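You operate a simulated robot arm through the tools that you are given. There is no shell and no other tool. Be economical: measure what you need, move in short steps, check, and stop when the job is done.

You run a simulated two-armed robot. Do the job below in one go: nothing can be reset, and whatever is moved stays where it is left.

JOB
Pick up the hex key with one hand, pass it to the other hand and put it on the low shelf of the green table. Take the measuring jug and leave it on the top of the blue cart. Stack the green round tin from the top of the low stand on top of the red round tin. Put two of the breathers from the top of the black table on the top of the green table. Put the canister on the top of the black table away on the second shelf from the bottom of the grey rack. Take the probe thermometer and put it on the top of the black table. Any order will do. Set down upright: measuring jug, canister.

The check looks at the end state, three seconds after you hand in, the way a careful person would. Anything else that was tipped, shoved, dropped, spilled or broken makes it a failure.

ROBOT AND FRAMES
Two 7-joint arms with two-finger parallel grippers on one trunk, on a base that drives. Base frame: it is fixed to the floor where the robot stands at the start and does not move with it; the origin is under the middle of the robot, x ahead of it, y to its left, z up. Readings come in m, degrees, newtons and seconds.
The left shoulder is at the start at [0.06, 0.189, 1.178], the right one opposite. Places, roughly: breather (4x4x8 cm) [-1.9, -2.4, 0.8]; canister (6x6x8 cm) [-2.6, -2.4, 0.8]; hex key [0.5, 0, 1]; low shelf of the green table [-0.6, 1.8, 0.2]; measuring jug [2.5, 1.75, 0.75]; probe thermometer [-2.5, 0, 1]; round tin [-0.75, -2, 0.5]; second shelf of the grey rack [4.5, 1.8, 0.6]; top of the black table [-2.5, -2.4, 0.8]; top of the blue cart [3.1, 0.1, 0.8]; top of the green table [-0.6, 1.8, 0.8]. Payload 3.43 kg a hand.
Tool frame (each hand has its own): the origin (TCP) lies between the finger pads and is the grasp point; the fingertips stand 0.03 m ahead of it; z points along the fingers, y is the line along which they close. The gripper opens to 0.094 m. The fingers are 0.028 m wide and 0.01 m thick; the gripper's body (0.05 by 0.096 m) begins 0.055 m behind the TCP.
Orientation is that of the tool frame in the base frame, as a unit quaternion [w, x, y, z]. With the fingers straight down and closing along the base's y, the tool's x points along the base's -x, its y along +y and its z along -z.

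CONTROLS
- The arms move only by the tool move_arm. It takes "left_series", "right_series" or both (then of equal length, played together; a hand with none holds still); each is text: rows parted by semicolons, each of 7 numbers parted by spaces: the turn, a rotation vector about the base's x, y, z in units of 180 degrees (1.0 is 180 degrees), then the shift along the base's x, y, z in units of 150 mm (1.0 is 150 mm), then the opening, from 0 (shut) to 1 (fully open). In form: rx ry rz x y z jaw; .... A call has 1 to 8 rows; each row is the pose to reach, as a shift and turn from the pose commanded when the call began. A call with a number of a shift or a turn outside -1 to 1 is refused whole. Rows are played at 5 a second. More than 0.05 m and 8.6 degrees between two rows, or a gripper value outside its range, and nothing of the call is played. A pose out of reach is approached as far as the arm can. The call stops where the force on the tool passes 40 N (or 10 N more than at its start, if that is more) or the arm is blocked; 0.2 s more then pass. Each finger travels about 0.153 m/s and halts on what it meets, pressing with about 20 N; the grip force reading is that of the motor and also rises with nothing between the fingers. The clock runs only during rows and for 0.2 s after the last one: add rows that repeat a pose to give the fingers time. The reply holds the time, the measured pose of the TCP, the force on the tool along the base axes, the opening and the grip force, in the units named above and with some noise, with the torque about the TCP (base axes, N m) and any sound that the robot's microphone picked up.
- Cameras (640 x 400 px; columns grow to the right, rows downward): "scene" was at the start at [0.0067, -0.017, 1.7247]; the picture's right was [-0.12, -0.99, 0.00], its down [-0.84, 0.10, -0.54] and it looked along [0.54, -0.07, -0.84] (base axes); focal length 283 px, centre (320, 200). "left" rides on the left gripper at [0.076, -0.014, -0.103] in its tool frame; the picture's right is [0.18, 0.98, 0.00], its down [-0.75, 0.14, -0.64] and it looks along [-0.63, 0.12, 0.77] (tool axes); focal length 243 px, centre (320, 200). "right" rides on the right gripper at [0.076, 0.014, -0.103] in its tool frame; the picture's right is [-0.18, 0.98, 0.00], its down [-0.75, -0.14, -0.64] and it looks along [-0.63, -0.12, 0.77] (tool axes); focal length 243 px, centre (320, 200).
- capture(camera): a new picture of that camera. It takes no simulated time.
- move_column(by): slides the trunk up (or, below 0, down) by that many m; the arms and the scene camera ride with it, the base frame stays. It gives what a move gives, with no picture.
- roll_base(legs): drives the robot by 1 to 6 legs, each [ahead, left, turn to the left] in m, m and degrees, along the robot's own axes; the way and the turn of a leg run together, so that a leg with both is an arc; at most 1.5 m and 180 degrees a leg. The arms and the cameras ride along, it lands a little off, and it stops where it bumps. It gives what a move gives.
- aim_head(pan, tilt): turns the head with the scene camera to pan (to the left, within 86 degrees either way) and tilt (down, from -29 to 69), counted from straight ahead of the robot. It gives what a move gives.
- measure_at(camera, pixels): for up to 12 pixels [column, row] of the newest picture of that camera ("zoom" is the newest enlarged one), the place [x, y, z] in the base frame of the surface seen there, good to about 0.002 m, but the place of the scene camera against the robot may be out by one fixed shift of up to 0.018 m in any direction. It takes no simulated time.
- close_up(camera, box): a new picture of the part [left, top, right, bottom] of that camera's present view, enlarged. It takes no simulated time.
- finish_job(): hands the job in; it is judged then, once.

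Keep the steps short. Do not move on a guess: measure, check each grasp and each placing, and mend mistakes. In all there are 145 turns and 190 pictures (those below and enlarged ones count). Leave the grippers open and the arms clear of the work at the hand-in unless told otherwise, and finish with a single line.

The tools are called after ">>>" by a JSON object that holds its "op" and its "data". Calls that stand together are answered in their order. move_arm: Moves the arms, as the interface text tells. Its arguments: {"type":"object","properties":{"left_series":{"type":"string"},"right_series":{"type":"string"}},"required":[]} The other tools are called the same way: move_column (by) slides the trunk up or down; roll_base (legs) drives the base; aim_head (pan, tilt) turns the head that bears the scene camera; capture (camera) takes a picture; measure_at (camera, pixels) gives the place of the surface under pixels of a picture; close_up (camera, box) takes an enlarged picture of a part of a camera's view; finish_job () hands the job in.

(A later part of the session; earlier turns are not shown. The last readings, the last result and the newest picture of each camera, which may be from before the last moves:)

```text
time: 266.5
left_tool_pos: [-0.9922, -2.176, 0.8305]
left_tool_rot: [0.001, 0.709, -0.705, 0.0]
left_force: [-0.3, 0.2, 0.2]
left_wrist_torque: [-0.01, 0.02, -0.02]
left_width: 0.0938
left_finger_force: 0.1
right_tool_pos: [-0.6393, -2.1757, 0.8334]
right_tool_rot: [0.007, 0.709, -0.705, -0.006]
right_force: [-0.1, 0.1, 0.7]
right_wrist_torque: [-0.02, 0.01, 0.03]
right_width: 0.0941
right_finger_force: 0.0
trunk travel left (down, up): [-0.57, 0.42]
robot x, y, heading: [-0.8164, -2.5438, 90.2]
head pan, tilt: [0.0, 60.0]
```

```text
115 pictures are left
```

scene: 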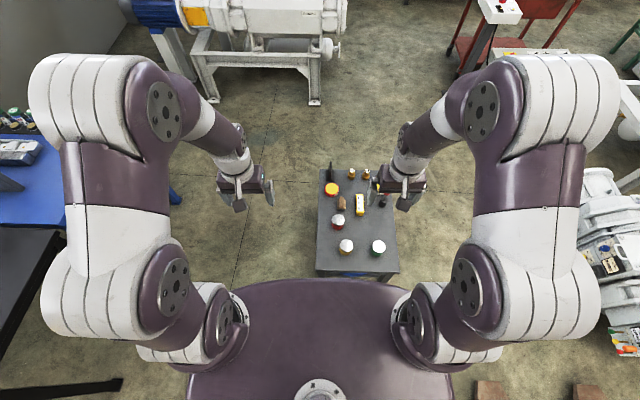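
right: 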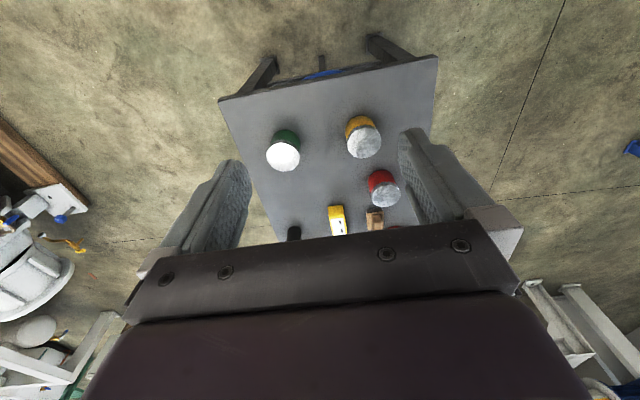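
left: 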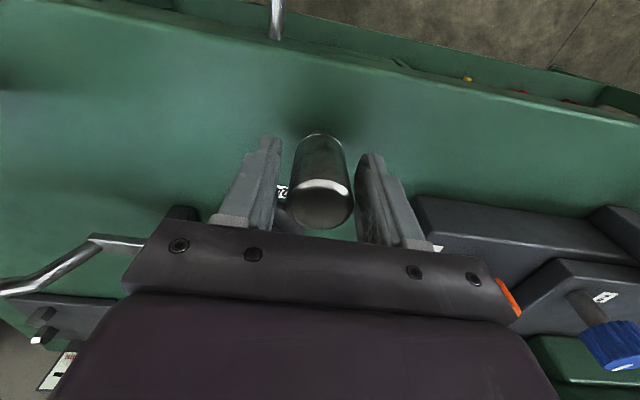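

>>> {"op": "measure_at", "data": {"camera": "right", "pixels": [[284, 157], [269, 156], [298, 158], [284, 142], [284, 171], [364, 143], [386, 195], [374, 195], [397, 194], [386, 184], [386, 205], [320, 110]]}}

```text
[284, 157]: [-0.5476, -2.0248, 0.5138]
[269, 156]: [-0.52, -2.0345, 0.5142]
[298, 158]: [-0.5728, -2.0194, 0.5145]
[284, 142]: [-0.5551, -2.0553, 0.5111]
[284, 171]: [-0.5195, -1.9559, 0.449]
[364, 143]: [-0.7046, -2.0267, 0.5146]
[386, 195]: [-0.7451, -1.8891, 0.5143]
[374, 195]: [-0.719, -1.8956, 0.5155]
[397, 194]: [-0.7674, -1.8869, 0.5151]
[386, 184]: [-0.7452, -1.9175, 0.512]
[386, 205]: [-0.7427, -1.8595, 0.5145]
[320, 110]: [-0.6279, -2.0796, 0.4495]
```

Green centre is (-0.547,-2.026), red centre (-0.744,-1.888), tops 0.5145, stand 0.4495, diameter about 6 cm. I'll pitch the right hand 20° forward, for reach, and go above the green tin.

>>> {"op": "move_arm", "data": {"right_series": "0.028 0 0 0.1 0.15 -0.15 1;0.056 0 0 0.2 0.3 -0.3 1;0.084 0 0 0.3 0.45 -0.45 1;0.111 0 0 0.4 0.6 -0.6 1;0.111 0 0 0.5 0.8 -0.75 1;0.111 0 0 0.615 1 -0.9 1"}}

>>> {"op": "capture", "data": {"camera": "right"}}

```text
time: 267.9
left_tool_pos: [-0.9926, -2.1759, 0.8306]
left_tool_rot: [0.001, 0.709, -0.705, 0.0]
left_force: [-0.4, -0.2, -0.1]
left_wrist_torque: [0.01, 0.01, -0.02]
left_width: 0.0941
left_finger_force: 0.0
right_tool_pos: [-0.545, -2.0247, 0.6997]
right_tool_rot: [-0.117, 0.698, -0.695, -0.128]
right_force: [0.6, -0.9, 0.1]
right_wrist_torque: [-0.03, 0.01, 0.0]
right_width: 0.0939
right_finger_force: 0.0
trunk travel left (down, up): [-0.57, 0.42]
robot x, y, heading: [-0.8192, -2.5371, 90.2]
head pan, tilt: [0.0, 60.0]
```

```text
114 pictures are left
```

right: 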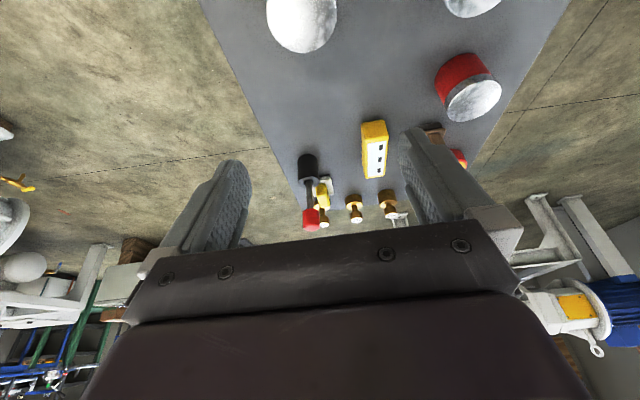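

>>> {"op": "move_arm", "data": {"right_series": "0 0 0 0 0 -0.3 1;0 0 0 0 0 -0.6 1;0 0 0 -0.01 0 -0.85 1;0 0 0 -0.01 0 -1 1"}}

>>> {"op": "move_arm", "data": {"right_series": "0 0 0 0 0 -0.2 1;0 0 0 0 0 -0.4 1;0 0 0 0 0 -0.4 0.7;0 0 0 0 0 -0.4 0.6;0 0 0 0 0 -0.4 0.5;0 0 0 0 0 -0.4 0.3;0 0 0 0 0 -0.4 0.3"}}

>>> {"op": "capture", "data": {"camera": "right"}}

```text
time: 268.9
left_tool_pos: [-0.9931, -2.1759, 0.8295]
left_tool_rot: [0.002, 0.709, -0.705, 0.001]
left_force: [0.5, 0.1, 0.4]
left_wrist_torque: [-0.01, 0.01, -0.01]
left_width: 0.094
left_finger_force: 0.0
right_tool_pos: [-0.546, -2.0249, 0.5471]
right_tool_rot: [-0.118, 0.698, -0.695, -0.128]
right_force: [0.4, 0.2, -0.3]
right_wrist_torque: [-0.01, -0.01, 0.02]
right_width: 0.094
right_finger_force: 0.1
trunk travel left (down, up): [-0.57, 0.42]
robot x, y, heading: [-0.8165, -2.5402, 90.3]
head pan, tilt: [0.0, 60.0]
```

```text
time: 270.5
left_tool_pos: [-0.9929, -2.1762, 0.8299]
left_tool_rot: [0.001, 0.709, -0.705, 0.0]
left_force: [-0.9, 0.5, -0.8]
left_wrist_torque: [0.01, -0.01, -0.02]
left_width: 0.0938
left_finger_force: 0.0
right_tool_pos: [-0.5488, -2.0254, 0.4879]
right_tool_rot: [-0.117, 0.698, -0.694, -0.128]
right_force: [-0.5, 1.0, 2.5]
right_wrist_torque: [0.12, 0.05, 0.03]
right_width: 0.0664
right_finger_force: 20.0
trunk travel left (down, up): [-0.57, 0.42]
robot x, y, heading: [-0.8128, -2.541, 90.4]
head pan, tilt: [0.0, 60.0]
```

```text
113 pictures are left
```

right: 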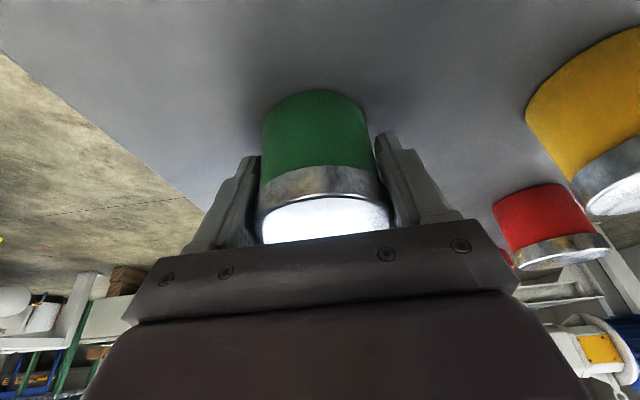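

The green tin is gripped (66 mm). I'll lift it 0.13 m and move it towards the red tin.

>>> {"op": "move_arm", "data": {"right_series": "0 0 0 0 0 0.25 0.3;0 0 0 0 0 0.55 0.3;0 0 0 0 0 0.85 0.3;0 0 0 -0.2 0.1 0.87 0.3;0 0 0 -0.45 0.25 0.87 0.3;0 0 0 -0.7 0.45 0.87 0.3;0 0 0 -0.95 0.6 0.87 0.3"}}

>>> {"op": "move_arm", "data": {"right_series": "0 0 0 -0.18 0.15 0 0.3;0 0 0 -0.35 0.31 0 0.3"}}

>>> {"op": "capture", "data": {"camera": "right"}}

>>> {"op": "capture", "data": {"camera": "scene"}}

```text
time: 272.1
left_tool_pos: [-0.9932, -2.1765, 0.8288]
left_tool_rot: [0.001, 0.709, -0.705, 0.0]
left_force: [-0.5, 0.6, 0.9]
left_wrist_torque: [0.01, 0.01, 0.01]
left_width: 0.094
left_finger_force: 0.0
right_tool_pos: [-0.6902, -1.9354, 0.6176]
right_tool_rot: [-0.117, 0.699, -0.694, -0.128]
right_force: [-0.4, -0.6, -1.6]
right_wrist_torque: [0.0, 0.0, 0.0]
right_width: 0.0663
right_finger_force: 20.4
trunk travel left (down, up): [-0.57, 0.42]
robot x, y, heading: [-0.8153, -2.536, 90.1]
head pan, tilt: [0.0, 60.0]
```

```text
time: 272.7
left_tool_pos: [-0.9924, -2.1762, 0.8294]
left_tool_rot: [0.002, 0.709, -0.705, 0.0]
left_force: [-0.6, 0.3, 0.2]
left_wrist_torque: [0.0, 0.03, 0.0]
left_width: 0.0938
left_finger_force: 0.1
right_tool_pos: [-0.7441, -1.8865, 0.6178]
right_tool_rot: [-0.118, 0.698, -0.695, -0.128]
right_force: [0.4, 0.1, -1.8]
right_wrist_torque: [0.01, 0.02, 0.02]
right_width: 0.0664
right_finger_force: 20.3
trunk travel left (down, up): [-0.57, 0.42]
robot x, y, heading: [-0.8147, -2.5403, 90.2]
head pan, tilt: [0.0, 60.0]
```

```text
112 pictures are left
```

right: 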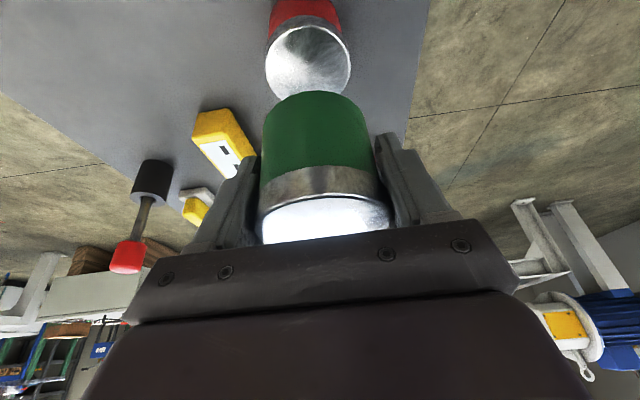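

```text
111 pictures are left
```

scene: 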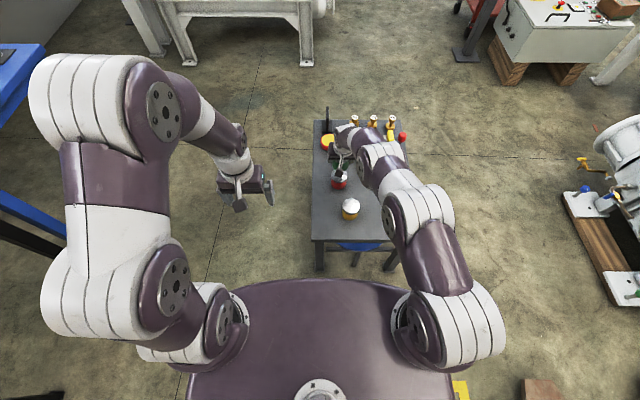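

>>> {"op": "measure_at", "data": {"camera": "right", "pixels": [[309, 62], [269, 65], [348, 65], [309, 95], [300, 29], [265, 215], [386, 215], [325, 175], [318, 100], [327, 215], [327, 240]]}}

```text
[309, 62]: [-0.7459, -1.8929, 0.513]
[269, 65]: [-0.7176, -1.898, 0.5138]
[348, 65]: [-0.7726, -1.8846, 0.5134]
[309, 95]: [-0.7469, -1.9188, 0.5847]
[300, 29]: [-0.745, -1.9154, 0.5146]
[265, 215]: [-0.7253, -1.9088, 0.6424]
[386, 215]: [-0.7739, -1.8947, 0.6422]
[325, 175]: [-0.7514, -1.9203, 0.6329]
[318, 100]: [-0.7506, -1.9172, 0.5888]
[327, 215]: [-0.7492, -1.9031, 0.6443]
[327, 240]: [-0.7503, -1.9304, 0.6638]
```

The front edges align within 3 mm (red −1.916, green −1.919), and x is centred. I'll lower it towards contact at TCP ≈ 0.553.

>>> {"op": "move_arm", "data": {"right_series": "0 0 0 -0.005 0.01 -0.2 0.3;0 0 0 -0.005 0.01 -0.35 0.3;0 0 0 -0.005 0.01 -0.41 0.3"}}

>>> {"op": "move_arm", "data": {"right_series": "0 0 0 0 0 -0.01 0.3;0 0 0 0 0 -0.018 0.3"}}

```text
time: 273.5
left_tool_pos: [-0.9931, -2.1766, 0.8299]
left_tool_rot: [0.002, 0.709, -0.705, 0.0]
left_force: [-0.5, -0.1, -0.1]
left_wrist_torque: [0.0, -0.02, 0.01]
left_width: 0.0938
left_finger_force: 0.0
right_tool_pos: [-0.7432, -1.8866, 0.5563]
right_tool_rot: [-0.117, 0.699, -0.694, -0.129]
right_force: [-0.4, -0.1, -1.6]
right_wrist_torque: [-0.01, 0.0, 0.03]
right_width: 0.0665
right_finger_force: 19.9
trunk travel left (down, up): [-0.57, 0.42]
robot x, y, heading: [-0.8134, -2.5412, 90.3]
head pan, tilt: [0.0, 60.0]
```

```text
time: 274.1
left_tool_pos: [-0.9938, -2.1769, 0.8292]
left_tool_rot: [0.001, 0.709, -0.706, 0.0]
left_force: [0.1, 0.3, -0.5]
left_wrist_torque: [0.01, 0.03, 0.0]
left_width: 0.0939
left_finger_force: 0.2
right_tool_pos: [-0.7437, -1.8865, 0.5531]
right_tool_rot: [-0.118, 0.698, -0.694, -0.129]
right_force: [0.0, -0.2, -2.4]
right_wrist_torque: [0.02, 0.03, -0.01]
right_width: 0.0664
right_finger_force: 20.2
trunk travel left (down, up): [-0.57, 0.42]
robot x, y, heading: [-0.8179, -2.5367, 90.1]
head pan, tilt: [0.0, 60.0]
```

No contact yet, so I'll go down 1 mm at a time.

>>> {"op": "move_arm", "data": {"right_series": "0 0 0 0 0 -0.007 0.3;0 0 0 0 0 -0.013 0.3"}}

>>> {"op": "capture", "data": {"camera": "right"}}

```text
time: 274.7
left_tool_pos: [-0.9927, -2.1774, 0.8312]
left_tool_rot: [0.0, 0.71, -0.705, -0.001]
left_force: [0.0, 0.2, -0.5]
left_wrist_torque: [0.01, 0.02, 0.04]
left_width: 0.0944
left_finger_force: 0.0
right_tool_pos: [-0.7439, -1.8879, 0.5538]
right_tool_rot: [-0.117, 0.699, -0.694, -0.128]
right_force: [0.6, -0.4, 4.6]
right_wrist_torque: [-0.02, -0.16, -0.01]
right_width: 0.0664
right_finger_force: 20.2
trunk travel left (down, up): [-0.57, 0.42]
robot x, y, heading: [-0.8142, -2.5398, 90.1]
head pan, tilt: [0.0, 60.0]
```

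```text
110 pictures are left
```

right: 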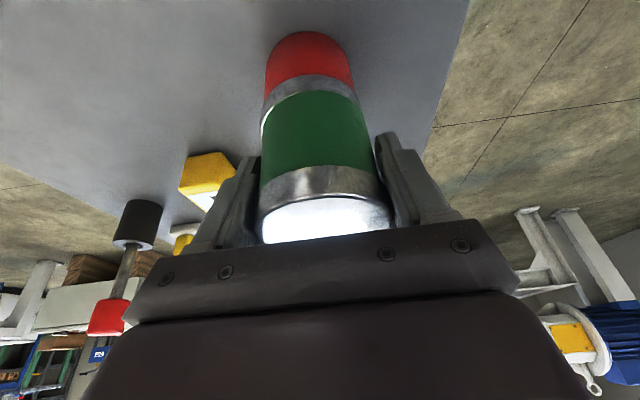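

Contact (about 6 N) and well aligned. I'll open slowly, then withdraw up.

>>> {"op": "move_arm", "data": {"right_series": "0 0 0 0 0 0 0.7;0 0 0 0 0 0 0.76;0 0 0 0 0 0 0.85;0 0 0 0 0 0 1;0 0 0 0 0 0 1"}}

>>> {"op": "capture", "data": {"camera": "right"}}

```text
time: 275.9
left_tool_pos: [-0.9931, -2.1771, 0.8306]
left_tool_rot: [0.002, 0.709, -0.705, 0.001]
left_force: [-0.5, 0.0, 0.4]
left_wrist_torque: [0.02, -0.03, -0.03]
left_width: 0.094
left_finger_force: 0.0
right_tool_pos: [-0.7443, -1.8882, 0.5509]
right_tool_rot: [-0.117, 0.698, -0.694, -0.129]
right_force: [0.5, 0.5, 0.1]
right_wrist_torque: [0.0, 0.01, 0.02]
right_width: 0.0938
right_finger_force: 0.1
trunk travel left (down, up): [-0.57, 0.42]
robot x, y, heading: [-0.8171, -2.54, 90.6]
head pan, tilt: [0.0, 60.0]
```

```text
109 pictures are left
```

right: 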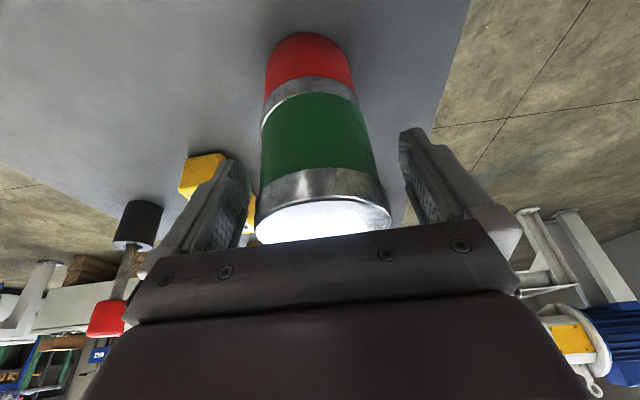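

Stacked. I'll lift straight up, then pull back and unpitch.

>>> {"op": "move_arm", "data": {"right_series": "0 0 0 0 0 0.15 1;0 0 0 0 0 0.4 1;0 0 0 0 0 0.7 1;0 0 0 0 0 1 1;-0.028 0 0 0.1 -0.25 1 1;-0.056 0 0 0.2 -0.5 1 1;-0.084 0 0 0.35 -0.75 1 1;-0.111 0 0 0.5 -1 1 1"}}

>>> {"op": "move_column", "data": {"by": 0.4}}

>>> {"op": "capture", "data": {"camera": "scene"}}

```text
time: 277.7
left_tool_pos: [-0.9933, -2.1763, 0.8301]
left_tool_rot: [0.001, 0.709, -0.705, -0.001]
left_force: [0.0, -0.7, -0.3]
left_wrist_torque: [0.0, -0.03, 0.02]
left_width: 0.0941
left_finger_force: 0.1
right_tool_pos: [-0.6666, -2.0403, 0.702]
right_tool_rot: [0.006, 0.708, -0.706, -0.006]
right_force: [0.5, 0.0, -0.1]
right_wrist_torque: [0.02, 0.02, 0.02]
right_width: 0.0941
right_finger_force: 0.1
trunk travel left (down, up): [-0.57, 0.42]
robot x, y, heading: [-0.8165, -2.5408, 90.2]
head pan, tilt: [0.0, 60.0]
```

```text
time: 281.5
left_tool_pos: [-0.9932, -2.1765, 1.2296]
left_tool_rot: [0.001, 0.709, -0.706, 0.0]
left_force: [0.3, -0.6, 0.1]
left_wrist_torque: [-0.01, 0.02, -0.02]
left_width: 0.0939
left_finger_force: 0.1
right_tool_pos: [-0.6674, -2.0385, 1.1038]
right_tool_rot: [0.006, 0.708, -0.706, -0.006]
right_force: [-0.8, 0.1, -0.3]
right_wrist_torque: [-0.04, 0.01, 0.01]
right_width: 0.094
right_finger_force: 0.1
trunk travel left (down, up): [-0.97, 0.02]
robot x, y, heading: [-0.8152, -2.5428, 90.6]
head pan, tilt: [0.0, 60.0]
```

```text
108 pictures are left
```

scene: 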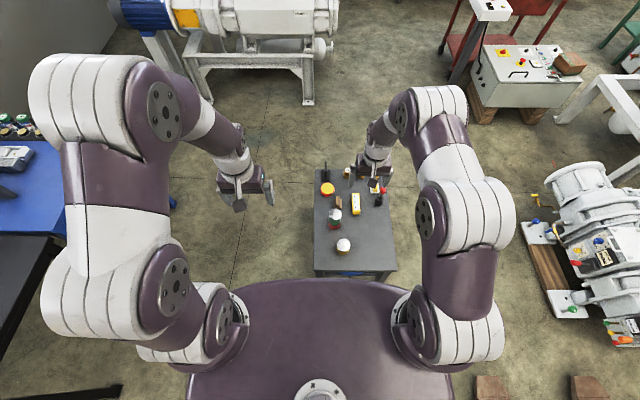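

The stack stands at (334,217). Next is the canister, from the −y side of the black table. I'll back off, then slide left along it.

>>> {"op": "roll_base", "data": {"legs": [[-0.53, 0, -0.6], [0, 0.8, 0], [0, 0.77, 0]]}}

>>> {"op": "capture", "data": {"camera": "scene"}}

```text
time: 292.2
left_tool_pos: [-2.567, -2.6679, 1.2294]
left_tool_rot: [-0.002, -0.702, 0.712, 0.0]
left_force: [-0.2, 0.4, -0.1]
left_wrist_torque: [-0.02, 0.04, 0.01]
left_width: 0.0939
left_finger_force: 0.1
right_tool_pos: [-2.238, -2.5373, 1.1032]
right_tool_rot: [-0.007, -0.702, 0.712, 0.007]
right_force: [0.5, 0.5, -0.4]
right_wrist_torque: [0.02, 0.0, -0.01]
right_width: 0.0938
right_finger_force: 0.1
trunk travel left (down, up): [-0.97, 0.02]
robot x, y, heading: [-2.3943, -3.0352, 89.2]
head pan, tilt: [0.0, 60.0]
```

```text
107 pictures are left
```

scene: 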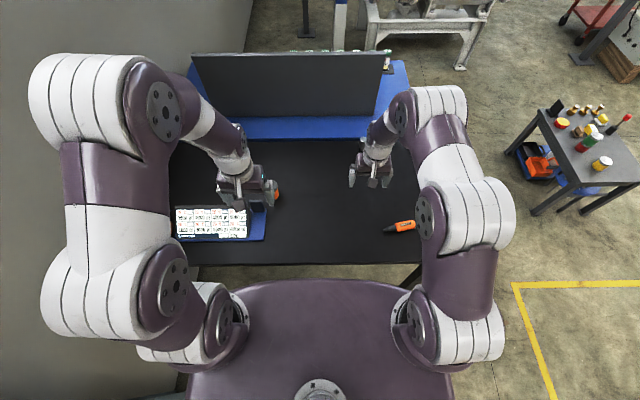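

>>> {"op": "capture", "data": {"camera": "left"}}

>>> {"op": "close_up", "data": {"camera": "scene", "box": [160, 130, 320, 270]}}

```text
106 pictures are left
```

left: 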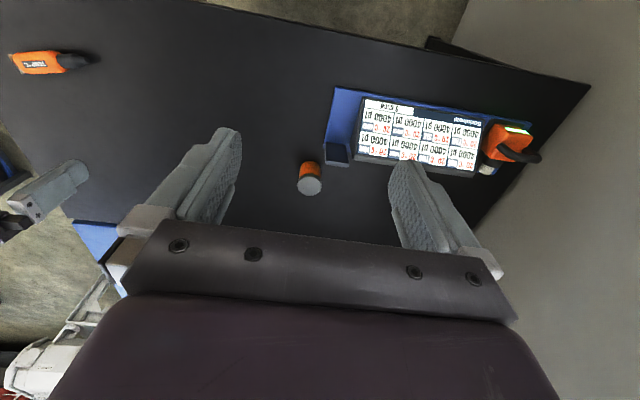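

```text
2.86 times, centred on (240, 200) of scene
```

zoom: 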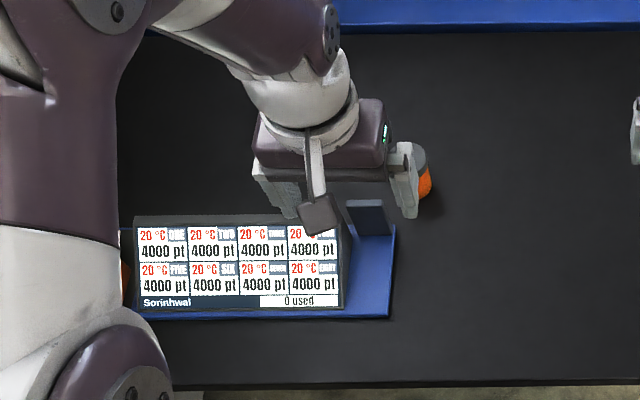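

>>> {"op": "measure_at", "data": {"camera": "left", "pixels": [[309, 186], [300, 186], [319, 186], [309, 178], [309, 195], [337, 152], [325, 143], [331, 165], [350, 158], [335, 92], [309, 170], [360, 110]]}}

```text
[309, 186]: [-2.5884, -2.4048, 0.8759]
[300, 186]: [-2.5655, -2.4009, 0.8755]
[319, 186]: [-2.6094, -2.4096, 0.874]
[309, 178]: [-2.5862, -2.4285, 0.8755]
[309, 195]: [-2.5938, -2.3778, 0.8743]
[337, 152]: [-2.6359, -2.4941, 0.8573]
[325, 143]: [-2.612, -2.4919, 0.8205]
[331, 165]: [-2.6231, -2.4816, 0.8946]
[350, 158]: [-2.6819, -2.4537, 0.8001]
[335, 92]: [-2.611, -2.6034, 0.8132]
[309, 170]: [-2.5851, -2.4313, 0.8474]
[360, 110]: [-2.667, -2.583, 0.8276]
```

The canister (centre (-2.588,-2.404), top 0.876, ~54 mm across) stands just behind a device block to its lower left. I'll take it with the right hand yawed 45° left and pitched 45°, so the hand body stays over the free table to the right. I'll lower the trunk a bit and start turning.

>>> {"op": "move_column", "data": {"by": -0.1}}

>>> {"op": "move_arm", "data": {"right_series": "0.0296 0.0122 0.0296 -0.1 0 0.05 0.8;0.0592 0.0245 0.0592 -0.2 0 0.1 0.8;0.0889 0.0367 0.0889 -0.3 0 0.1 0.8;0.1185 0.049 0.1185 -0.4 0 0.1 0.8;0.1481 0.0612 0.1481 -0.55 0 0.1 0.8;0.1777 0.0735 0.1777 -0.7 0.05 0.1 0.8;0.2074 0.0857 0.2074 -0.85 0.1 0.1 0.8;0.237 0.098 0.237 -1 0.15 0.1 0.8"}}

>>> {"op": "capture", "data": {"camera": "right"}}

```text
time: 293.6
left_tool_pos: [-2.5673, -2.6677, 1.1286]
left_tool_rot: [-0.001, -0.702, 0.712, 0.0]
left_force: [-0.3, -0.3, -0.7]
left_wrist_torque: [0.02, -0.01, 0.0]
left_width: 0.0939
left_finger_force: 0.1
right_tool_pos: [-2.238, -2.5363, 1.0036]
right_tool_rot: [-0.005, -0.702, 0.712, 0.005]
right_force: [0.1, 0.4, 0.9]
right_wrist_torque: [0.01, 0.0, 0.04]
right_width: 0.094
right_finger_force: 0.1
trunk travel left (down, up): [-0.87, 0.12]
robot x, y, heading: [-2.3974, -3.0323, 89.1]
head pan, tilt: [0.0, 60.0]
```

```text
time: 295.4
left_tool_pos: [-2.5673, -2.6681, 1.13]
left_tool_rot: [-0.001, -0.702, 0.713, 0.001]
left_force: [-0.6, 0.4, -0.2]
left_wrist_torque: [-0.03, 0.03, -0.01]
left_width: 0.094
left_finger_force: 0.1
right_tool_pos: [-2.3897, -2.5155, 1.0184]
right_tool_rot: [-0.137, 0.852, -0.357, -0.358]
right_force: [-0.9, 0.8, 0.1]
right_wrist_torque: [-0.04, -0.01, -0.01]
right_width: 0.0752
right_finger_force: 0.0
trunk travel left (down, up): [-0.87, 0.12]
robot x, y, heading: [-2.3959, -3.0329, 89.2]
head pan, tilt: [0.0, 60.0]
```

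```text
104 pictures are left
```

right: 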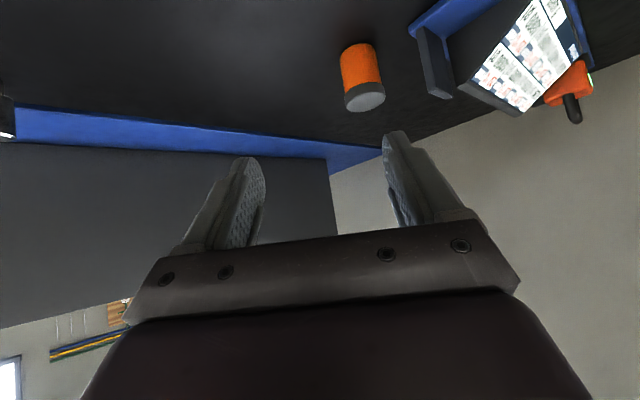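

The orientation is as planned. I'll move the left hand out of the way and bring the right above the canister.

>>> {"op": "move_arm", "data": {"left_series": "0 0 0 -0.15 -0.05 0.15 1;0 0 0 -0.3 -0.1 0.3 1;0 0 0 -0.45 -0.15 0.45 1;0 0 0 -0.6 -0.2 0.6 1;0 0 0 -0.7 -0.2 0.7 1", "right_series": "0 0 0 -0.2 0.1 0 0.8;0 0 0 -0.4 0.2 0 0.8;0 0 0 -0.6 0.3 0 0.8;0 0 0 -0.8 0.42 0 0.8;0 0 0 -1 0.55 0 0.8"}}

>>> {"op": "move_arm", "data": {"right_series": "0 0 0 -0.16 0.1 -0.05 0.8;0 0 0 -0.32 0.19 -0.15 0.8"}}

>>> {"op": "capture", "data": {"camera": "right"}}

>>> {"op": "capture", "data": {"camera": "scene"}}

```text
time: 296.6
left_tool_pos: [-2.6722, -2.6969, 1.2357]
left_tool_rot: [0.0, -0.702, 0.712, -0.001]
left_force: [-0.5, 0.0, -0.3]
left_wrist_torque: [0.0, -0.02, 0.0]
left_width: 0.0938
left_finger_force: 0.0
right_tool_pos: [-2.5398, -2.4304, 1.0155]
right_tool_rot: [-0.138, 0.851, -0.358, -0.358]
right_force: [-0.6, -0.5, -1.0]
right_wrist_torque: [-0.03, -0.02, 0.03]
right_width: 0.0751
right_finger_force: 0.1
trunk travel left (down, up): [-0.87, 0.12]
robot x, y, heading: [-2.3976, -3.0387, 89.2]
head pan, tilt: [0.0, 60.0]
```

```text
time: 297.2
left_tool_pos: [-2.6729, -2.6952, 1.2356]
left_tool_rot: [0.0, -0.702, 0.712, -0.001]
left_force: [0.4, -0.2, 0.3]
left_wrist_torque: [-0.02, 0.0, -0.01]
left_width: 0.094
left_finger_force: 0.0
right_tool_pos: [-2.5873, -2.402, 0.9922]
right_tool_rot: [-0.136, 0.852, -0.357, -0.357]
right_force: [0.3, 0.2, -0.2]
right_wrist_torque: [0.01, -0.03, 0.0]
right_width: 0.0751
right_finger_force: 0.1
trunk travel left (down, up): [-0.87, 0.12]
robot x, y, heading: [-2.3969, -3.032, 89.0]
head pan, tilt: [0.0, 60.0]
```

```text
103 pictures are left
```

right: 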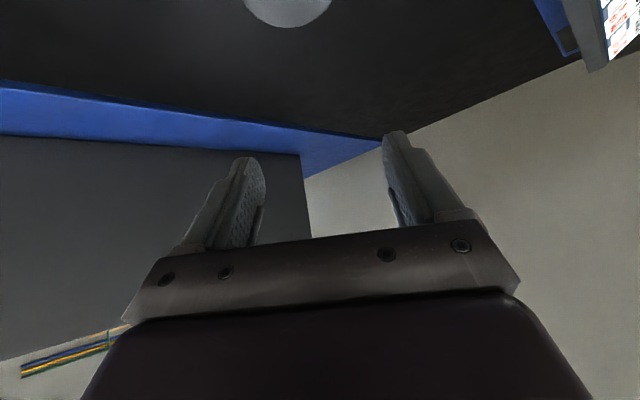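

```text
102 pictures are left
```

scene: 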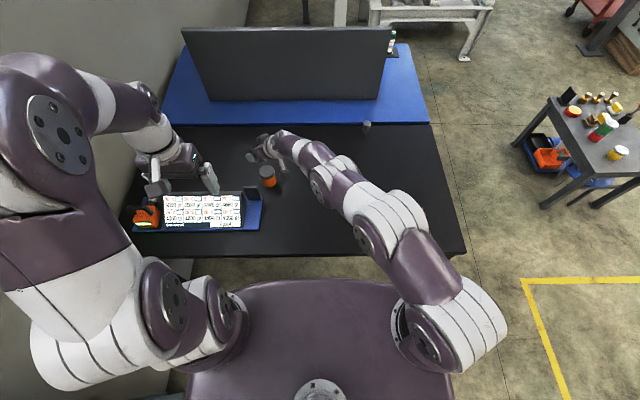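

>>> {"op": "measure_at", "data": {"camera": "right", "pixels": [[287, 8], [287, 22], [255, 8], [320, 8], [570, 40], [590, 60]]}}

>>> {"op": "close_up", "data": {"camera": "scene", "box": [210, 110, 330, 210]}}

```text
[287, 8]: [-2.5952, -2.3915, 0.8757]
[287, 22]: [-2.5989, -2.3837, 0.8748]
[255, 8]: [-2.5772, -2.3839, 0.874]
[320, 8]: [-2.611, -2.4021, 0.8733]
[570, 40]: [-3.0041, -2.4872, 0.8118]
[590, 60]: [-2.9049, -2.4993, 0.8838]
```

```text
4.00 times, centred on (270, 160) of scene
```

zoom: 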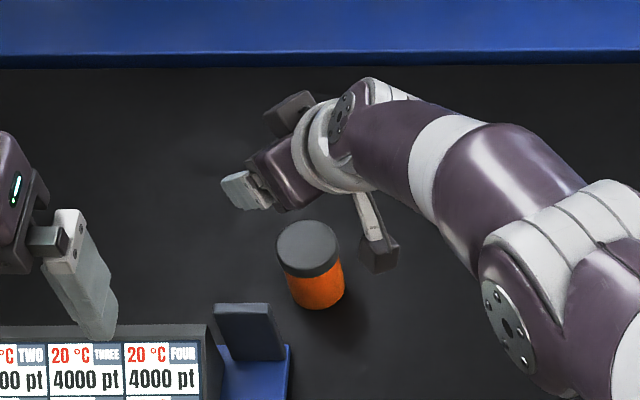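

The hand is centred over the canister. I'll descend 0.14 m and close.

>>> {"op": "move_arm", "data": {"right_series": "0 0 0 0 0 -0.2 0.8;0 0 0 0 0 -0.4 0.8;0 0 0 0 0 -0.6 0.8;0 0 0 0 0 -0.8 0.8;0 0 0 0 0 -0.94 0.8;0 0 0 0 0 -0.94 0.6;0 0 0 0 0 -0.94 0.4;0 0 0 0 0 -0.94 0.2"}}

>>> {"op": "capture", "data": {"camera": "right"}}

```text
time: 298.4
left_tool_pos: [-2.6711, -2.6999, 1.2358]
left_tool_rot: [0.0, -0.702, 0.712, 0.001]
left_force: [-0.2, 0.3, 0.2]
left_wrist_torque: [-0.01, -0.02, 0.02]
left_width: 0.0941
left_finger_force: 0.0
right_tool_pos: [-2.5715, -2.4024, 0.9047]
right_tool_rot: [-0.151, 0.84, -0.358, -0.379]
right_force: [0.3, -2.0, 5.2]
right_wrist_torque: [-0.11, 0.2, 0.11]
right_width: 0.0756
right_finger_force: 0.3
right hand out of reach, approached as far as the arm can: row 3, 4, 5
trunk travel left (down, up): [-0.87, 0.12]
robot x, y, heading: [-2.3945, -3.0328, 89.2]
head pan, tilt: [0.0, 60.0]
stopped in row 5 (right hand): the force on the tool passed its limit at 97 N (the readings are from after the stop); the commanded pose is now the measured one
```

```text
100 pictures are left
```

right: 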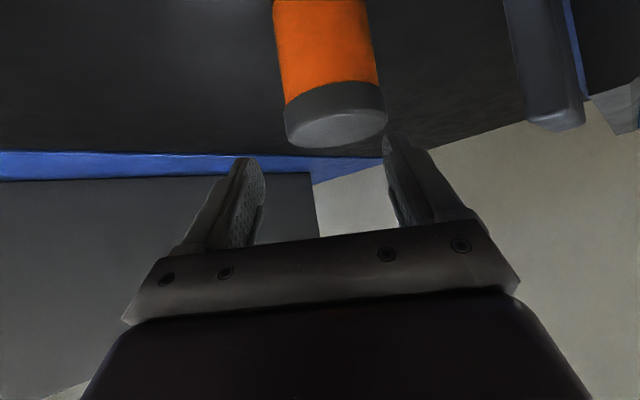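

The hand ran out of reach while descending, drifted sideways, and touched something. I'll raise it and check the canister.

>>> {"op": "move_arm", "data": {"right_series": "0 0 0 0 0 0.2 0.8;0 0 0 0 0 0.4 0.8"}}

>>> {"op": "capture", "data": {"camera": "right"}}

>>> {"op": "close_up", "data": {"camera": "scene", "box": [210, 110, 330, 210]}}

```text
time: 299.0
left_tool_pos: [-2.6719, -2.6984, 1.2358]
left_tool_rot: [0.0, -0.702, 0.712, 0.002]
left_force: [0.0, 1.0, 0.0]
left_wrist_torque: [0.01, 0.0, 0.0]
left_width: 0.094
left_finger_force: 0.0
right_tool_pos: [-2.5703, -2.4034, 0.9647]
right_tool_rot: [-0.151, 0.84, -0.359, -0.378]
right_force: [0.6, 0.3, -0.2]
right_wrist_torque: [-0.01, -0.01, 0.03]
right_width: 0.0753
right_finger_force: 0.0
trunk travel left (down, up): [-0.87, 0.12]
robot x, y, heading: [-2.3999, -3.0357, 88.7]
head pan, tilt: [0.0, 60.0]
```

```text
99 pictures are left
```

right: 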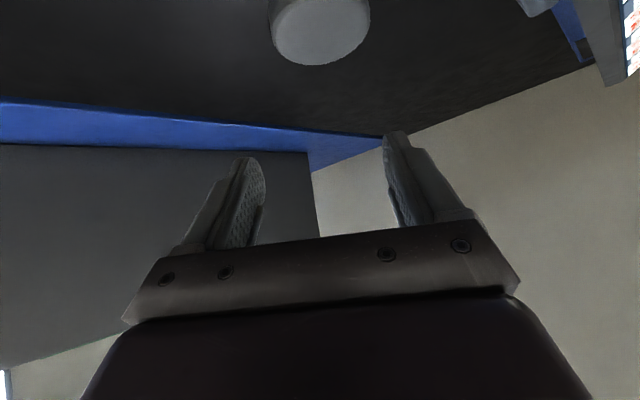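

```text
4.00 times, centred on (270, 160) of scene
```

zoom: 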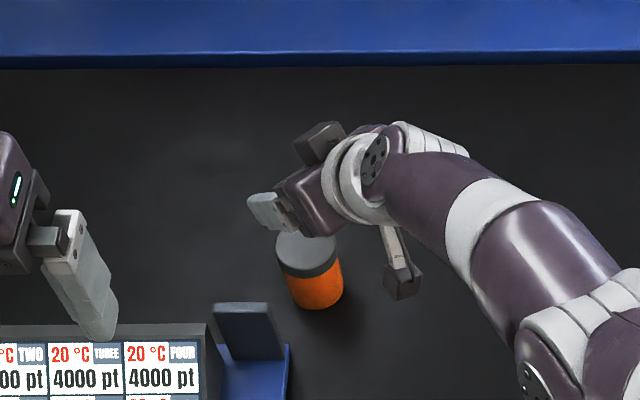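

The canister is still upright where it was. I'll re-measure its lid, correct x here where the arm has reach, and use the column for the descent.

>>> {"op": "measure_at", "data": {"camera": "right", "pixels": [[320, 20], [276, 30], [364, 25], [320, 62], [300, 58], [345, 55], [360, 5], [275, 5]]}}

```text
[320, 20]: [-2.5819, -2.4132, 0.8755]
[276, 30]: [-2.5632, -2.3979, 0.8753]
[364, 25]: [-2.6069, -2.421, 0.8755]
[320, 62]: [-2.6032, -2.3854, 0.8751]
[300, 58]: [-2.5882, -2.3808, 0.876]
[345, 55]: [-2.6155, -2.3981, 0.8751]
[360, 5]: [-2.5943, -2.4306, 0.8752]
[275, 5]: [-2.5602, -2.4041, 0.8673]
```

Circle fit: centre (-2.589,-2.405). I'll shift the hand over it at z ≈ 0.99.

>>> {"op": "move_arm", "data": {"right_series": "0 0 0 0 0 0.1 0.8;0 0 0 -0.06 0 0.2 0.8;0 0 0 -0.125 -0.012 0.2 0.8"}}

>>> {"op": "move_column", "data": {"by": -0.08}}

>>> {"op": "capture", "data": {"camera": "right"}}

```text
time: 299.8
left_tool_pos: [-2.6717, -2.697, 1.2346]
left_tool_rot: [-0.002, -0.702, 0.712, 0.0]
left_force: [0.8, 0.2, -0.1]
left_wrist_torque: [-0.02, -0.01, -0.01]
left_width: 0.0938
left_finger_force: 0.0
right_tool_pos: [-2.5904, -2.4037, 0.9924]
right_tool_rot: [-0.151, 0.84, -0.359, -0.377]
right_force: [0.2, 0.7, 0.5]
right_wrist_torque: [0.01, -0.02, 0.02]
right_width: 0.0753
right_finger_force: 0.2
trunk travel left (down, up): [-0.87, 0.12]
robot x, y, heading: [-2.3953, -3.0328, 88.8]
head pan, tilt: [0.0, 60.0]
```

```text
time: 300.9
left_tool_pos: [-2.6715, -2.6971, 1.1552]
left_tool_rot: [-0.001, -0.702, 0.712, 0.0]
left_force: [0.1, 0.5, -0.3]
left_wrist_torque: [-0.01, -0.01, 0.03]
left_width: 0.0939
left_finger_force: 0.0
right_tool_pos: [-2.5909, -2.4038, 0.9128]
right_tool_rot: [-0.151, 0.84, -0.359, -0.378]
right_force: [0.2, 0.1, -0.7]
right_wrist_torque: [0.0, -0.01, -0.02]
right_width: 0.0752
right_finger_force: 0.1
trunk travel left (down, up): [-0.79, 0.2]
robot x, y, heading: [-2.3948, -3.0373, 89.2]
head pan, tilt: [0.0, 60.0]
```

```text
97 pictures are left
```

right: 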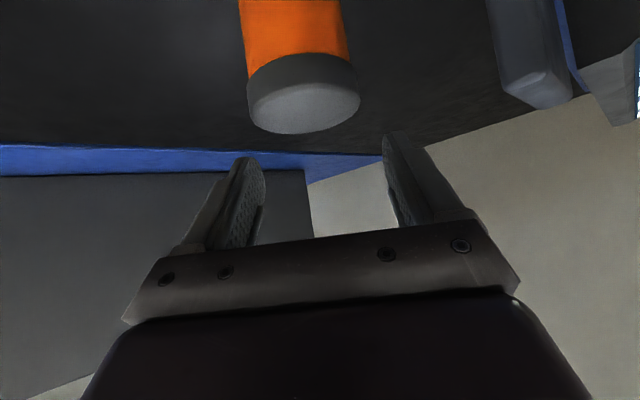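

Accounting for the camera's skew, the canister is centred between the fingers to within about 2 mm. I'll descend the last 6 cm with the column and close.

>>> {"op": "move_column", "data": {"by": -0.06}}

>>> {"op": "move_arm", "data": {"right_series": "0 0 0 0 0 0 0.7;0 0 0 0 0 0 0.6;0 0 0 0 0 0 0.45;0 0 0 0 0 0 0.3;0 0 0 0 0 0 0.3"}}

>>> {"op": "capture", "data": {"camera": "right"}}

```text
time: 301.9
left_tool_pos: [-2.671, -2.6972, 1.0958]
left_tool_rot: [-0.002, -0.702, 0.712, 0.0]
left_force: [0.4, -0.1, -0.6]
left_wrist_torque: [-0.02, 0.01, -0.03]
left_width: 0.0939
left_finger_force: 0.1
right_tool_pos: [-2.5895, -2.4038, 0.8531]
right_tool_rot: [-0.151, 0.84, -0.358, -0.377]
right_force: [-0.4, -0.2, -0.6]
right_wrist_torque: [0.02, -0.01, -0.04]
right_width: 0.0751
right_finger_force: 0.1
trunk travel left (down, up): [-0.73, 0.26]
robot x, y, heading: [-2.3973, -3.0368, 89.3]
head pan, tilt: [0.0, 60.0]
```

```text
time: 303.1
left_tool_pos: [-2.6728, -2.6983, 1.0959]
left_tool_rot: [-0.002, -0.702, 0.713, 0.0]
left_force: [1.0, -0.1, -0.1]
left_wrist_torque: [0.02, -0.03, -0.03]
left_width: 0.094
left_finger_force: 0.0
right_tool_pos: [-2.591, -2.4027, 0.8532]
right_tool_rot: [-0.152, 0.84, -0.359, -0.377]
right_force: [0.2, 1.2, 1.7]
right_wrist_torque: [-0.05, 0.01, -0.02]
right_width: 0.0597
right_finger_force: 20.1
trunk travel left (down, up): [-0.73, 0.26]
robot x, y, heading: [-2.3955, -3.0367, 89.0]
head pan, tilt: [0.0, 60.0]
```

```text
96 pictures are left
```

right: 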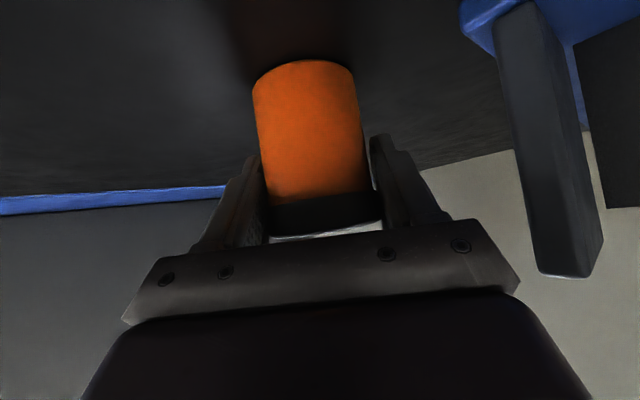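

Gripped (60 mm). I'll raise it with the column, then draw the hand in.

>>> {"op": "move_column", "data": {"by": 0.24}}

>>> {"op": "move_arm", "data": {"right_series": "0 0 0 0.15 -0.1 0 0.3;0 0 0 0.3 -0.2 0.05 0.3;0 0 0 0.45 -0.3 0.1 0.3;0 0 0 0.6 -0.4 0.1 0.3;0 0 0 0.75 -0.5 0.1 0.3"}}

>>> {"op": "capture", "data": {"camera": "scene"}}

```text
time: 305.6
left_tool_pos: [-2.6706, -2.6973, 1.3352]
left_tool_rot: [-0.001, -0.702, 0.712, 0.0]
left_force: [-0.8, -0.5, -0.2]
left_wrist_torque: [-0.02, 0.02, 0.01]
left_width: 0.0942
left_finger_force: 0.0
right_tool_pos: [-2.5903, -2.4036, 1.0933]
right_tool_rot: [-0.152, 0.84, -0.359, -0.377]
right_force: [0.7, -0.6, -1.3]
right_wrist_torque: [-0.03, 0.01, -0.02]
right_width: 0.0598
right_finger_force: 20.1
trunk travel left (down, up): [-0.97, 0.02]
robot x, y, heading: [-2.3971, -3.0377, 89.0]
head pan, tilt: [0.0, 60.0]
```

```text
time: 306.8
left_tool_pos: [-2.6701, -2.699, 1.3354]
left_tool_rot: [-0.002, -0.702, 0.712, 0.0]
left_force: [0.2, 0.2, -0.4]
left_wrist_torque: [0.03, -0.01, -0.02]
left_width: 0.094
left_finger_force: 0.1
right_tool_pos: [-2.478, -2.4811, 1.108]
right_tool_rot: [-0.152, 0.84, -0.359, -0.378]
right_force: [0.2, -0.1, -1.1]
right_wrist_torque: [0.03, 0.02, -0.01]
right_width: 0.0602
right_finger_force: 20.2
trunk travel left (down, up): [-0.97, 0.02]
robot x, y, heading: [-2.3969, -3.0335, 89.3]
head pan, tilt: [0.0, 60.0]
```

```text
95 pictures are left
```

scene: 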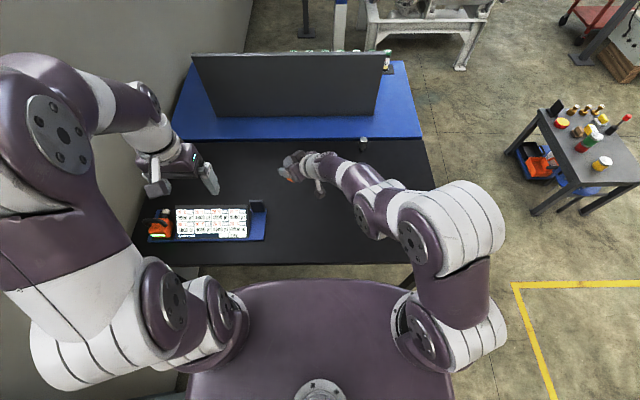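

The canister is held. I'll drive back to the corridor by the green table, then look towards +x.

>>> {"op": "roll_base", "data": {"legs": [[0, -1.1, 0], [1.1, 0, 0.8], [1.0, 0, 0], [0, -1.27, 0], [1.3, 0, 0], [0.55, 0, 0]]}}

>>> {"op": "roll_base", "data": {"legs": [[0, 0, -90]]}}

>>> {"op": "aim_head", "data": {"pan": 0, "tilt": 30}}

>>> {"op": "capture", "data": {"camera": "scene"}}

```text
time: 337.3
left_tool_pos: [-0.1666, 1.1773, 1.335]
left_tool_rot: [-0.001, -0.69, 0.724, 0.0]
left_force: [-0.1, -0.1, 0.0]
left_wrist_torque: [0.0, -0.01, -0.02]
left_width: 0.094
left_finger_force: 0.0
right_tool_pos: [0.034, 1.3885, 1.1074]
right_tool_rot: [-0.157, 0.834, -0.372, -0.376]
right_force: [-0.2, -0.3, -1.4]
right_wrist_torque: [0.01, 0.01, -0.02]
right_width: 0.0592
right_finger_force: 19.9
trunk travel left (down, up): [-0.97, 0.02]
robot x, y, heading: [0.099, 0.8335, 87.4]
head pan, tilt: [0.0, 60.0]
```

```text
time: 341.5
left_tool_pos: [0.4381, 1.1014, 1.3357]
left_tool_rot: [0.0, 0.016, 1.0, 0.001]
left_force: [0.2, -0.2, -0.2]
left_wrist_torque: [0.02, -0.01, -0.02]
left_width: 0.094
left_finger_force: 0.1
right_tool_pos: [0.6527, 0.9043, 1.1066]
right_tool_rot: [0.375, -0.333, 0.851, 0.156]
right_force: [0.3, 0.6, -0.4]
right_wrist_torque: [0.02, -0.01, 0.0]
right_width: 0.0596
right_finger_force: 20.0
trunk travel left (down, up): [-0.97, 0.02]
robot x, y, heading: [0.0965, 0.8337, -2.0]
head pan, tilt: [0.0, 60.0]
```

```text
time: 342.4
left_tool_pos: [0.4393, 1.1016, 1.335]
left_tool_rot: [-0.001, 0.014, 1.0, 0.001]
left_force: [0.1, 0.2, -0.9]
left_wrist_torque: [0.01, -0.03, 0.01]
left_width: 0.0942
left_finger_force: 0.1
right_tool_pos: [0.6518, 0.9042, 1.1071]
right_tool_rot: [0.376, -0.333, 0.85, 0.158]
right_force: [0.0, 0.6, -2.2]
right_wrist_torque: [-0.03, -0.02, -0.03]
right_width: 0.0595
right_finger_force: 19.8
trunk travel left (down, up): [-0.97, 0.02]
robot x, y, heading: [0.0944, 0.835, -1.9]
head pan, tilt: [0.0, 30.0]
```

```text
94 pictures are left
```

scene: 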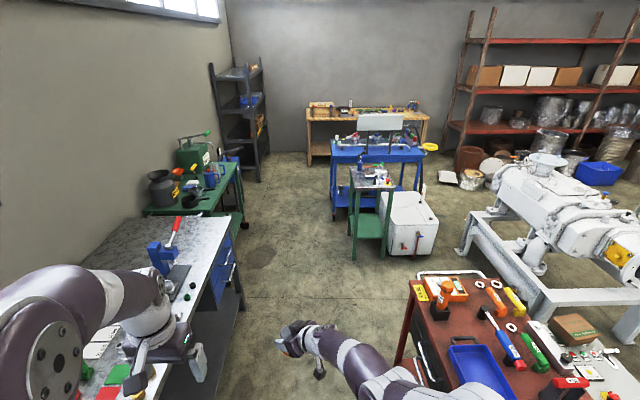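

The grey rack is at (240,120) and the blue cart at (375,160), behind a small green stand. The long green trolley at (195,190) is on the left. I'll enlarge the rack and the trolley.

>>> {"op": "close_up", "data": {"camera": "scene", "box": [135, 50, 285, 230]}}

>>> {"op": "close_up", "data": {"camera": "scene", "box": [320, 100, 450, 265]}}

>>> {"op": "measure_at", "data": {"camera": "scene", "pixels": [[260, 180], [228, 155], [266, 152], [150, 212], [243, 190], [210, 178], [353, 258], [333, 210], [380, 160], [420, 200], [237, 310], [402, 362]]}}

```text
2.22 times, centred on (210, 140) of scene
```

zoom: 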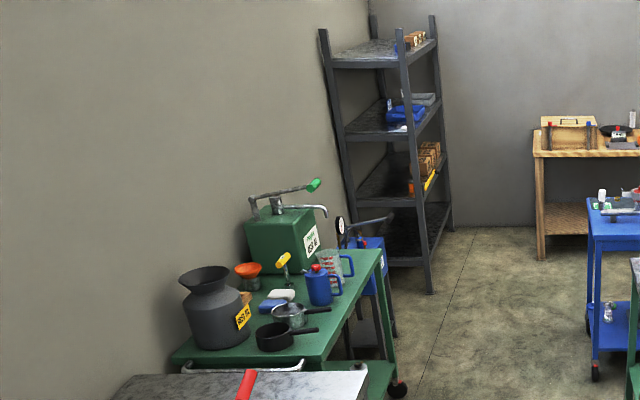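

```text
2.42 times, centred on (385, 182) of scene
```

zoom: 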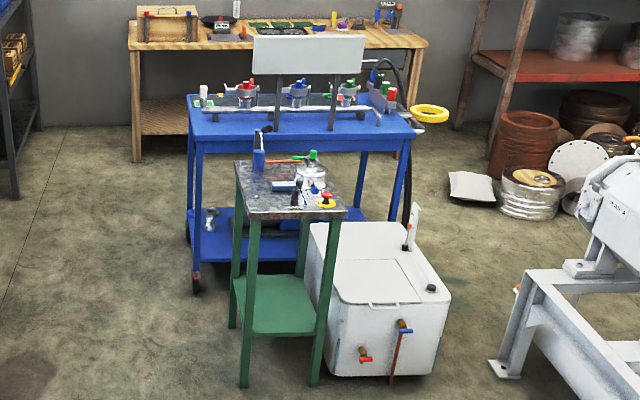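

```text
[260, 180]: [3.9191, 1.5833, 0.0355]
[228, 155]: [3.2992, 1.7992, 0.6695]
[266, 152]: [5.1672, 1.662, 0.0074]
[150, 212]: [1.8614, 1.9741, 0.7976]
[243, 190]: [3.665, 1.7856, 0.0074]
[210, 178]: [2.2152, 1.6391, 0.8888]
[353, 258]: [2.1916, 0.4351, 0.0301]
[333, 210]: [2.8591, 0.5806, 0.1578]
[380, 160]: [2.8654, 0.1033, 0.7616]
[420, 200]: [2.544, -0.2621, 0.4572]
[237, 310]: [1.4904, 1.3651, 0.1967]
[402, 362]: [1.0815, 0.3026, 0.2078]
```

The measuring jug is the clear one with the blue handle, beside the blue oil can. The rack's second shelf from the bottom holds some boxes towards its far end. I'll drive along y ≈ 1.0 towards the rack first.

>>> {"op": "roll_base", "data": {"legs": [[1.4, 0.15, 1.9], [1.4, 0.03, 0]]}}

>>> {"op": "aim_head", "data": {"pan": 25, "tilt": 35}}

>>> {"op": "capture", "data": {"camera": "scene"}}

```text
time: 356.1
left_tool_pos: [3.2481, 1.2993, 1.3354]
left_tool_rot: [-0.001, -0.01, 1.0, 0.001]
left_force: [0.7, 0.4, -1.2]
left_wrist_torque: [-0.03, 0.01, -0.02]
left_width: 0.0938
left_finger_force: 0.0
right_tool_pos: [3.4702, 1.1135, 1.1068]
right_tool_rot: [0.371, -0.354, 0.843, 0.165]
right_force: [-0.8, -0.6, -1.7]
right_wrist_torque: [-0.01, -0.01, 0.0]
right_width: 0.0593
right_finger_force: 20.1
trunk travel left (down, up): [-0.97, 0.02]
robot x, y, heading: [2.9188, 1.0151, 1.1]
head pan, tilt: [0.0, 30.0]
```

```text
time: 357.0
left_tool_pos: [3.2474, 1.2996, 1.3362]
left_tool_rot: [-0.001, -0.01, 1.0, 0.001]
left_force: [0.2, 0.2, -0.2]
left_wrist_torque: [0.02, 0.01, -0.02]
left_width: 0.094
left_finger_force: 0.1
right_tool_pos: [3.4705, 1.1136, 1.1066]
right_tool_rot: [0.372, -0.354, 0.842, 0.165]
right_force: [-0.3, -0.5, -0.9]
right_wrist_torque: [0.01, 0.0, -0.01]
right_width: 0.0592
right_finger_force: 20.3
trunk travel left (down, up): [-0.97, 0.02]
robot x, y, heading: [2.9212, 1.0159, 1.1]
head pan, tilt: [25.0, 35.0]
```

```text
91 pictures are left
```

scene: 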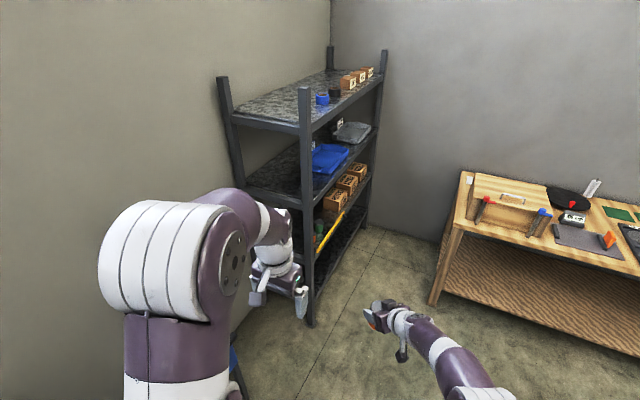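

>>> {"op": "measure_at", "data": {"camera": "scene", "pixels": [[432, 302], [310, 322], [460, 190], [366, 228], [333, 150], [350, 180], [330, 215], [311, 130], [305, 95], [372, 180], [375, 85], [322, 235]]}}

>>> {"op": "close_up", "data": {"camera": "scene", "box": [290, 110, 400, 260]}}

```text
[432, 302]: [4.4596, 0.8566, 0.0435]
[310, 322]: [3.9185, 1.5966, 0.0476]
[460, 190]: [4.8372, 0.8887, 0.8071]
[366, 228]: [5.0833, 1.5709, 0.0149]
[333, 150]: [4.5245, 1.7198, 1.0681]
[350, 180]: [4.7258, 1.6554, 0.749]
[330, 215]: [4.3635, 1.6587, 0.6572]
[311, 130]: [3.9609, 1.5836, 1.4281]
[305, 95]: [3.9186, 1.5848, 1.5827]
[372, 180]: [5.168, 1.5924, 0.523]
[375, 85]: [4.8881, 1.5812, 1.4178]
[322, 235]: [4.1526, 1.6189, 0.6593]
```

```text
2.67 times, centred on (345, 185) of scene
```

zoom: 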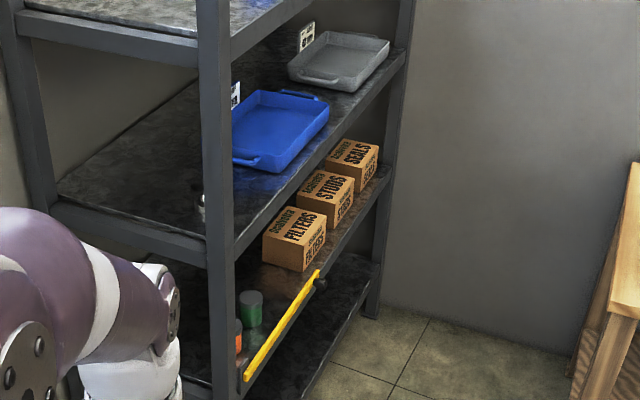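

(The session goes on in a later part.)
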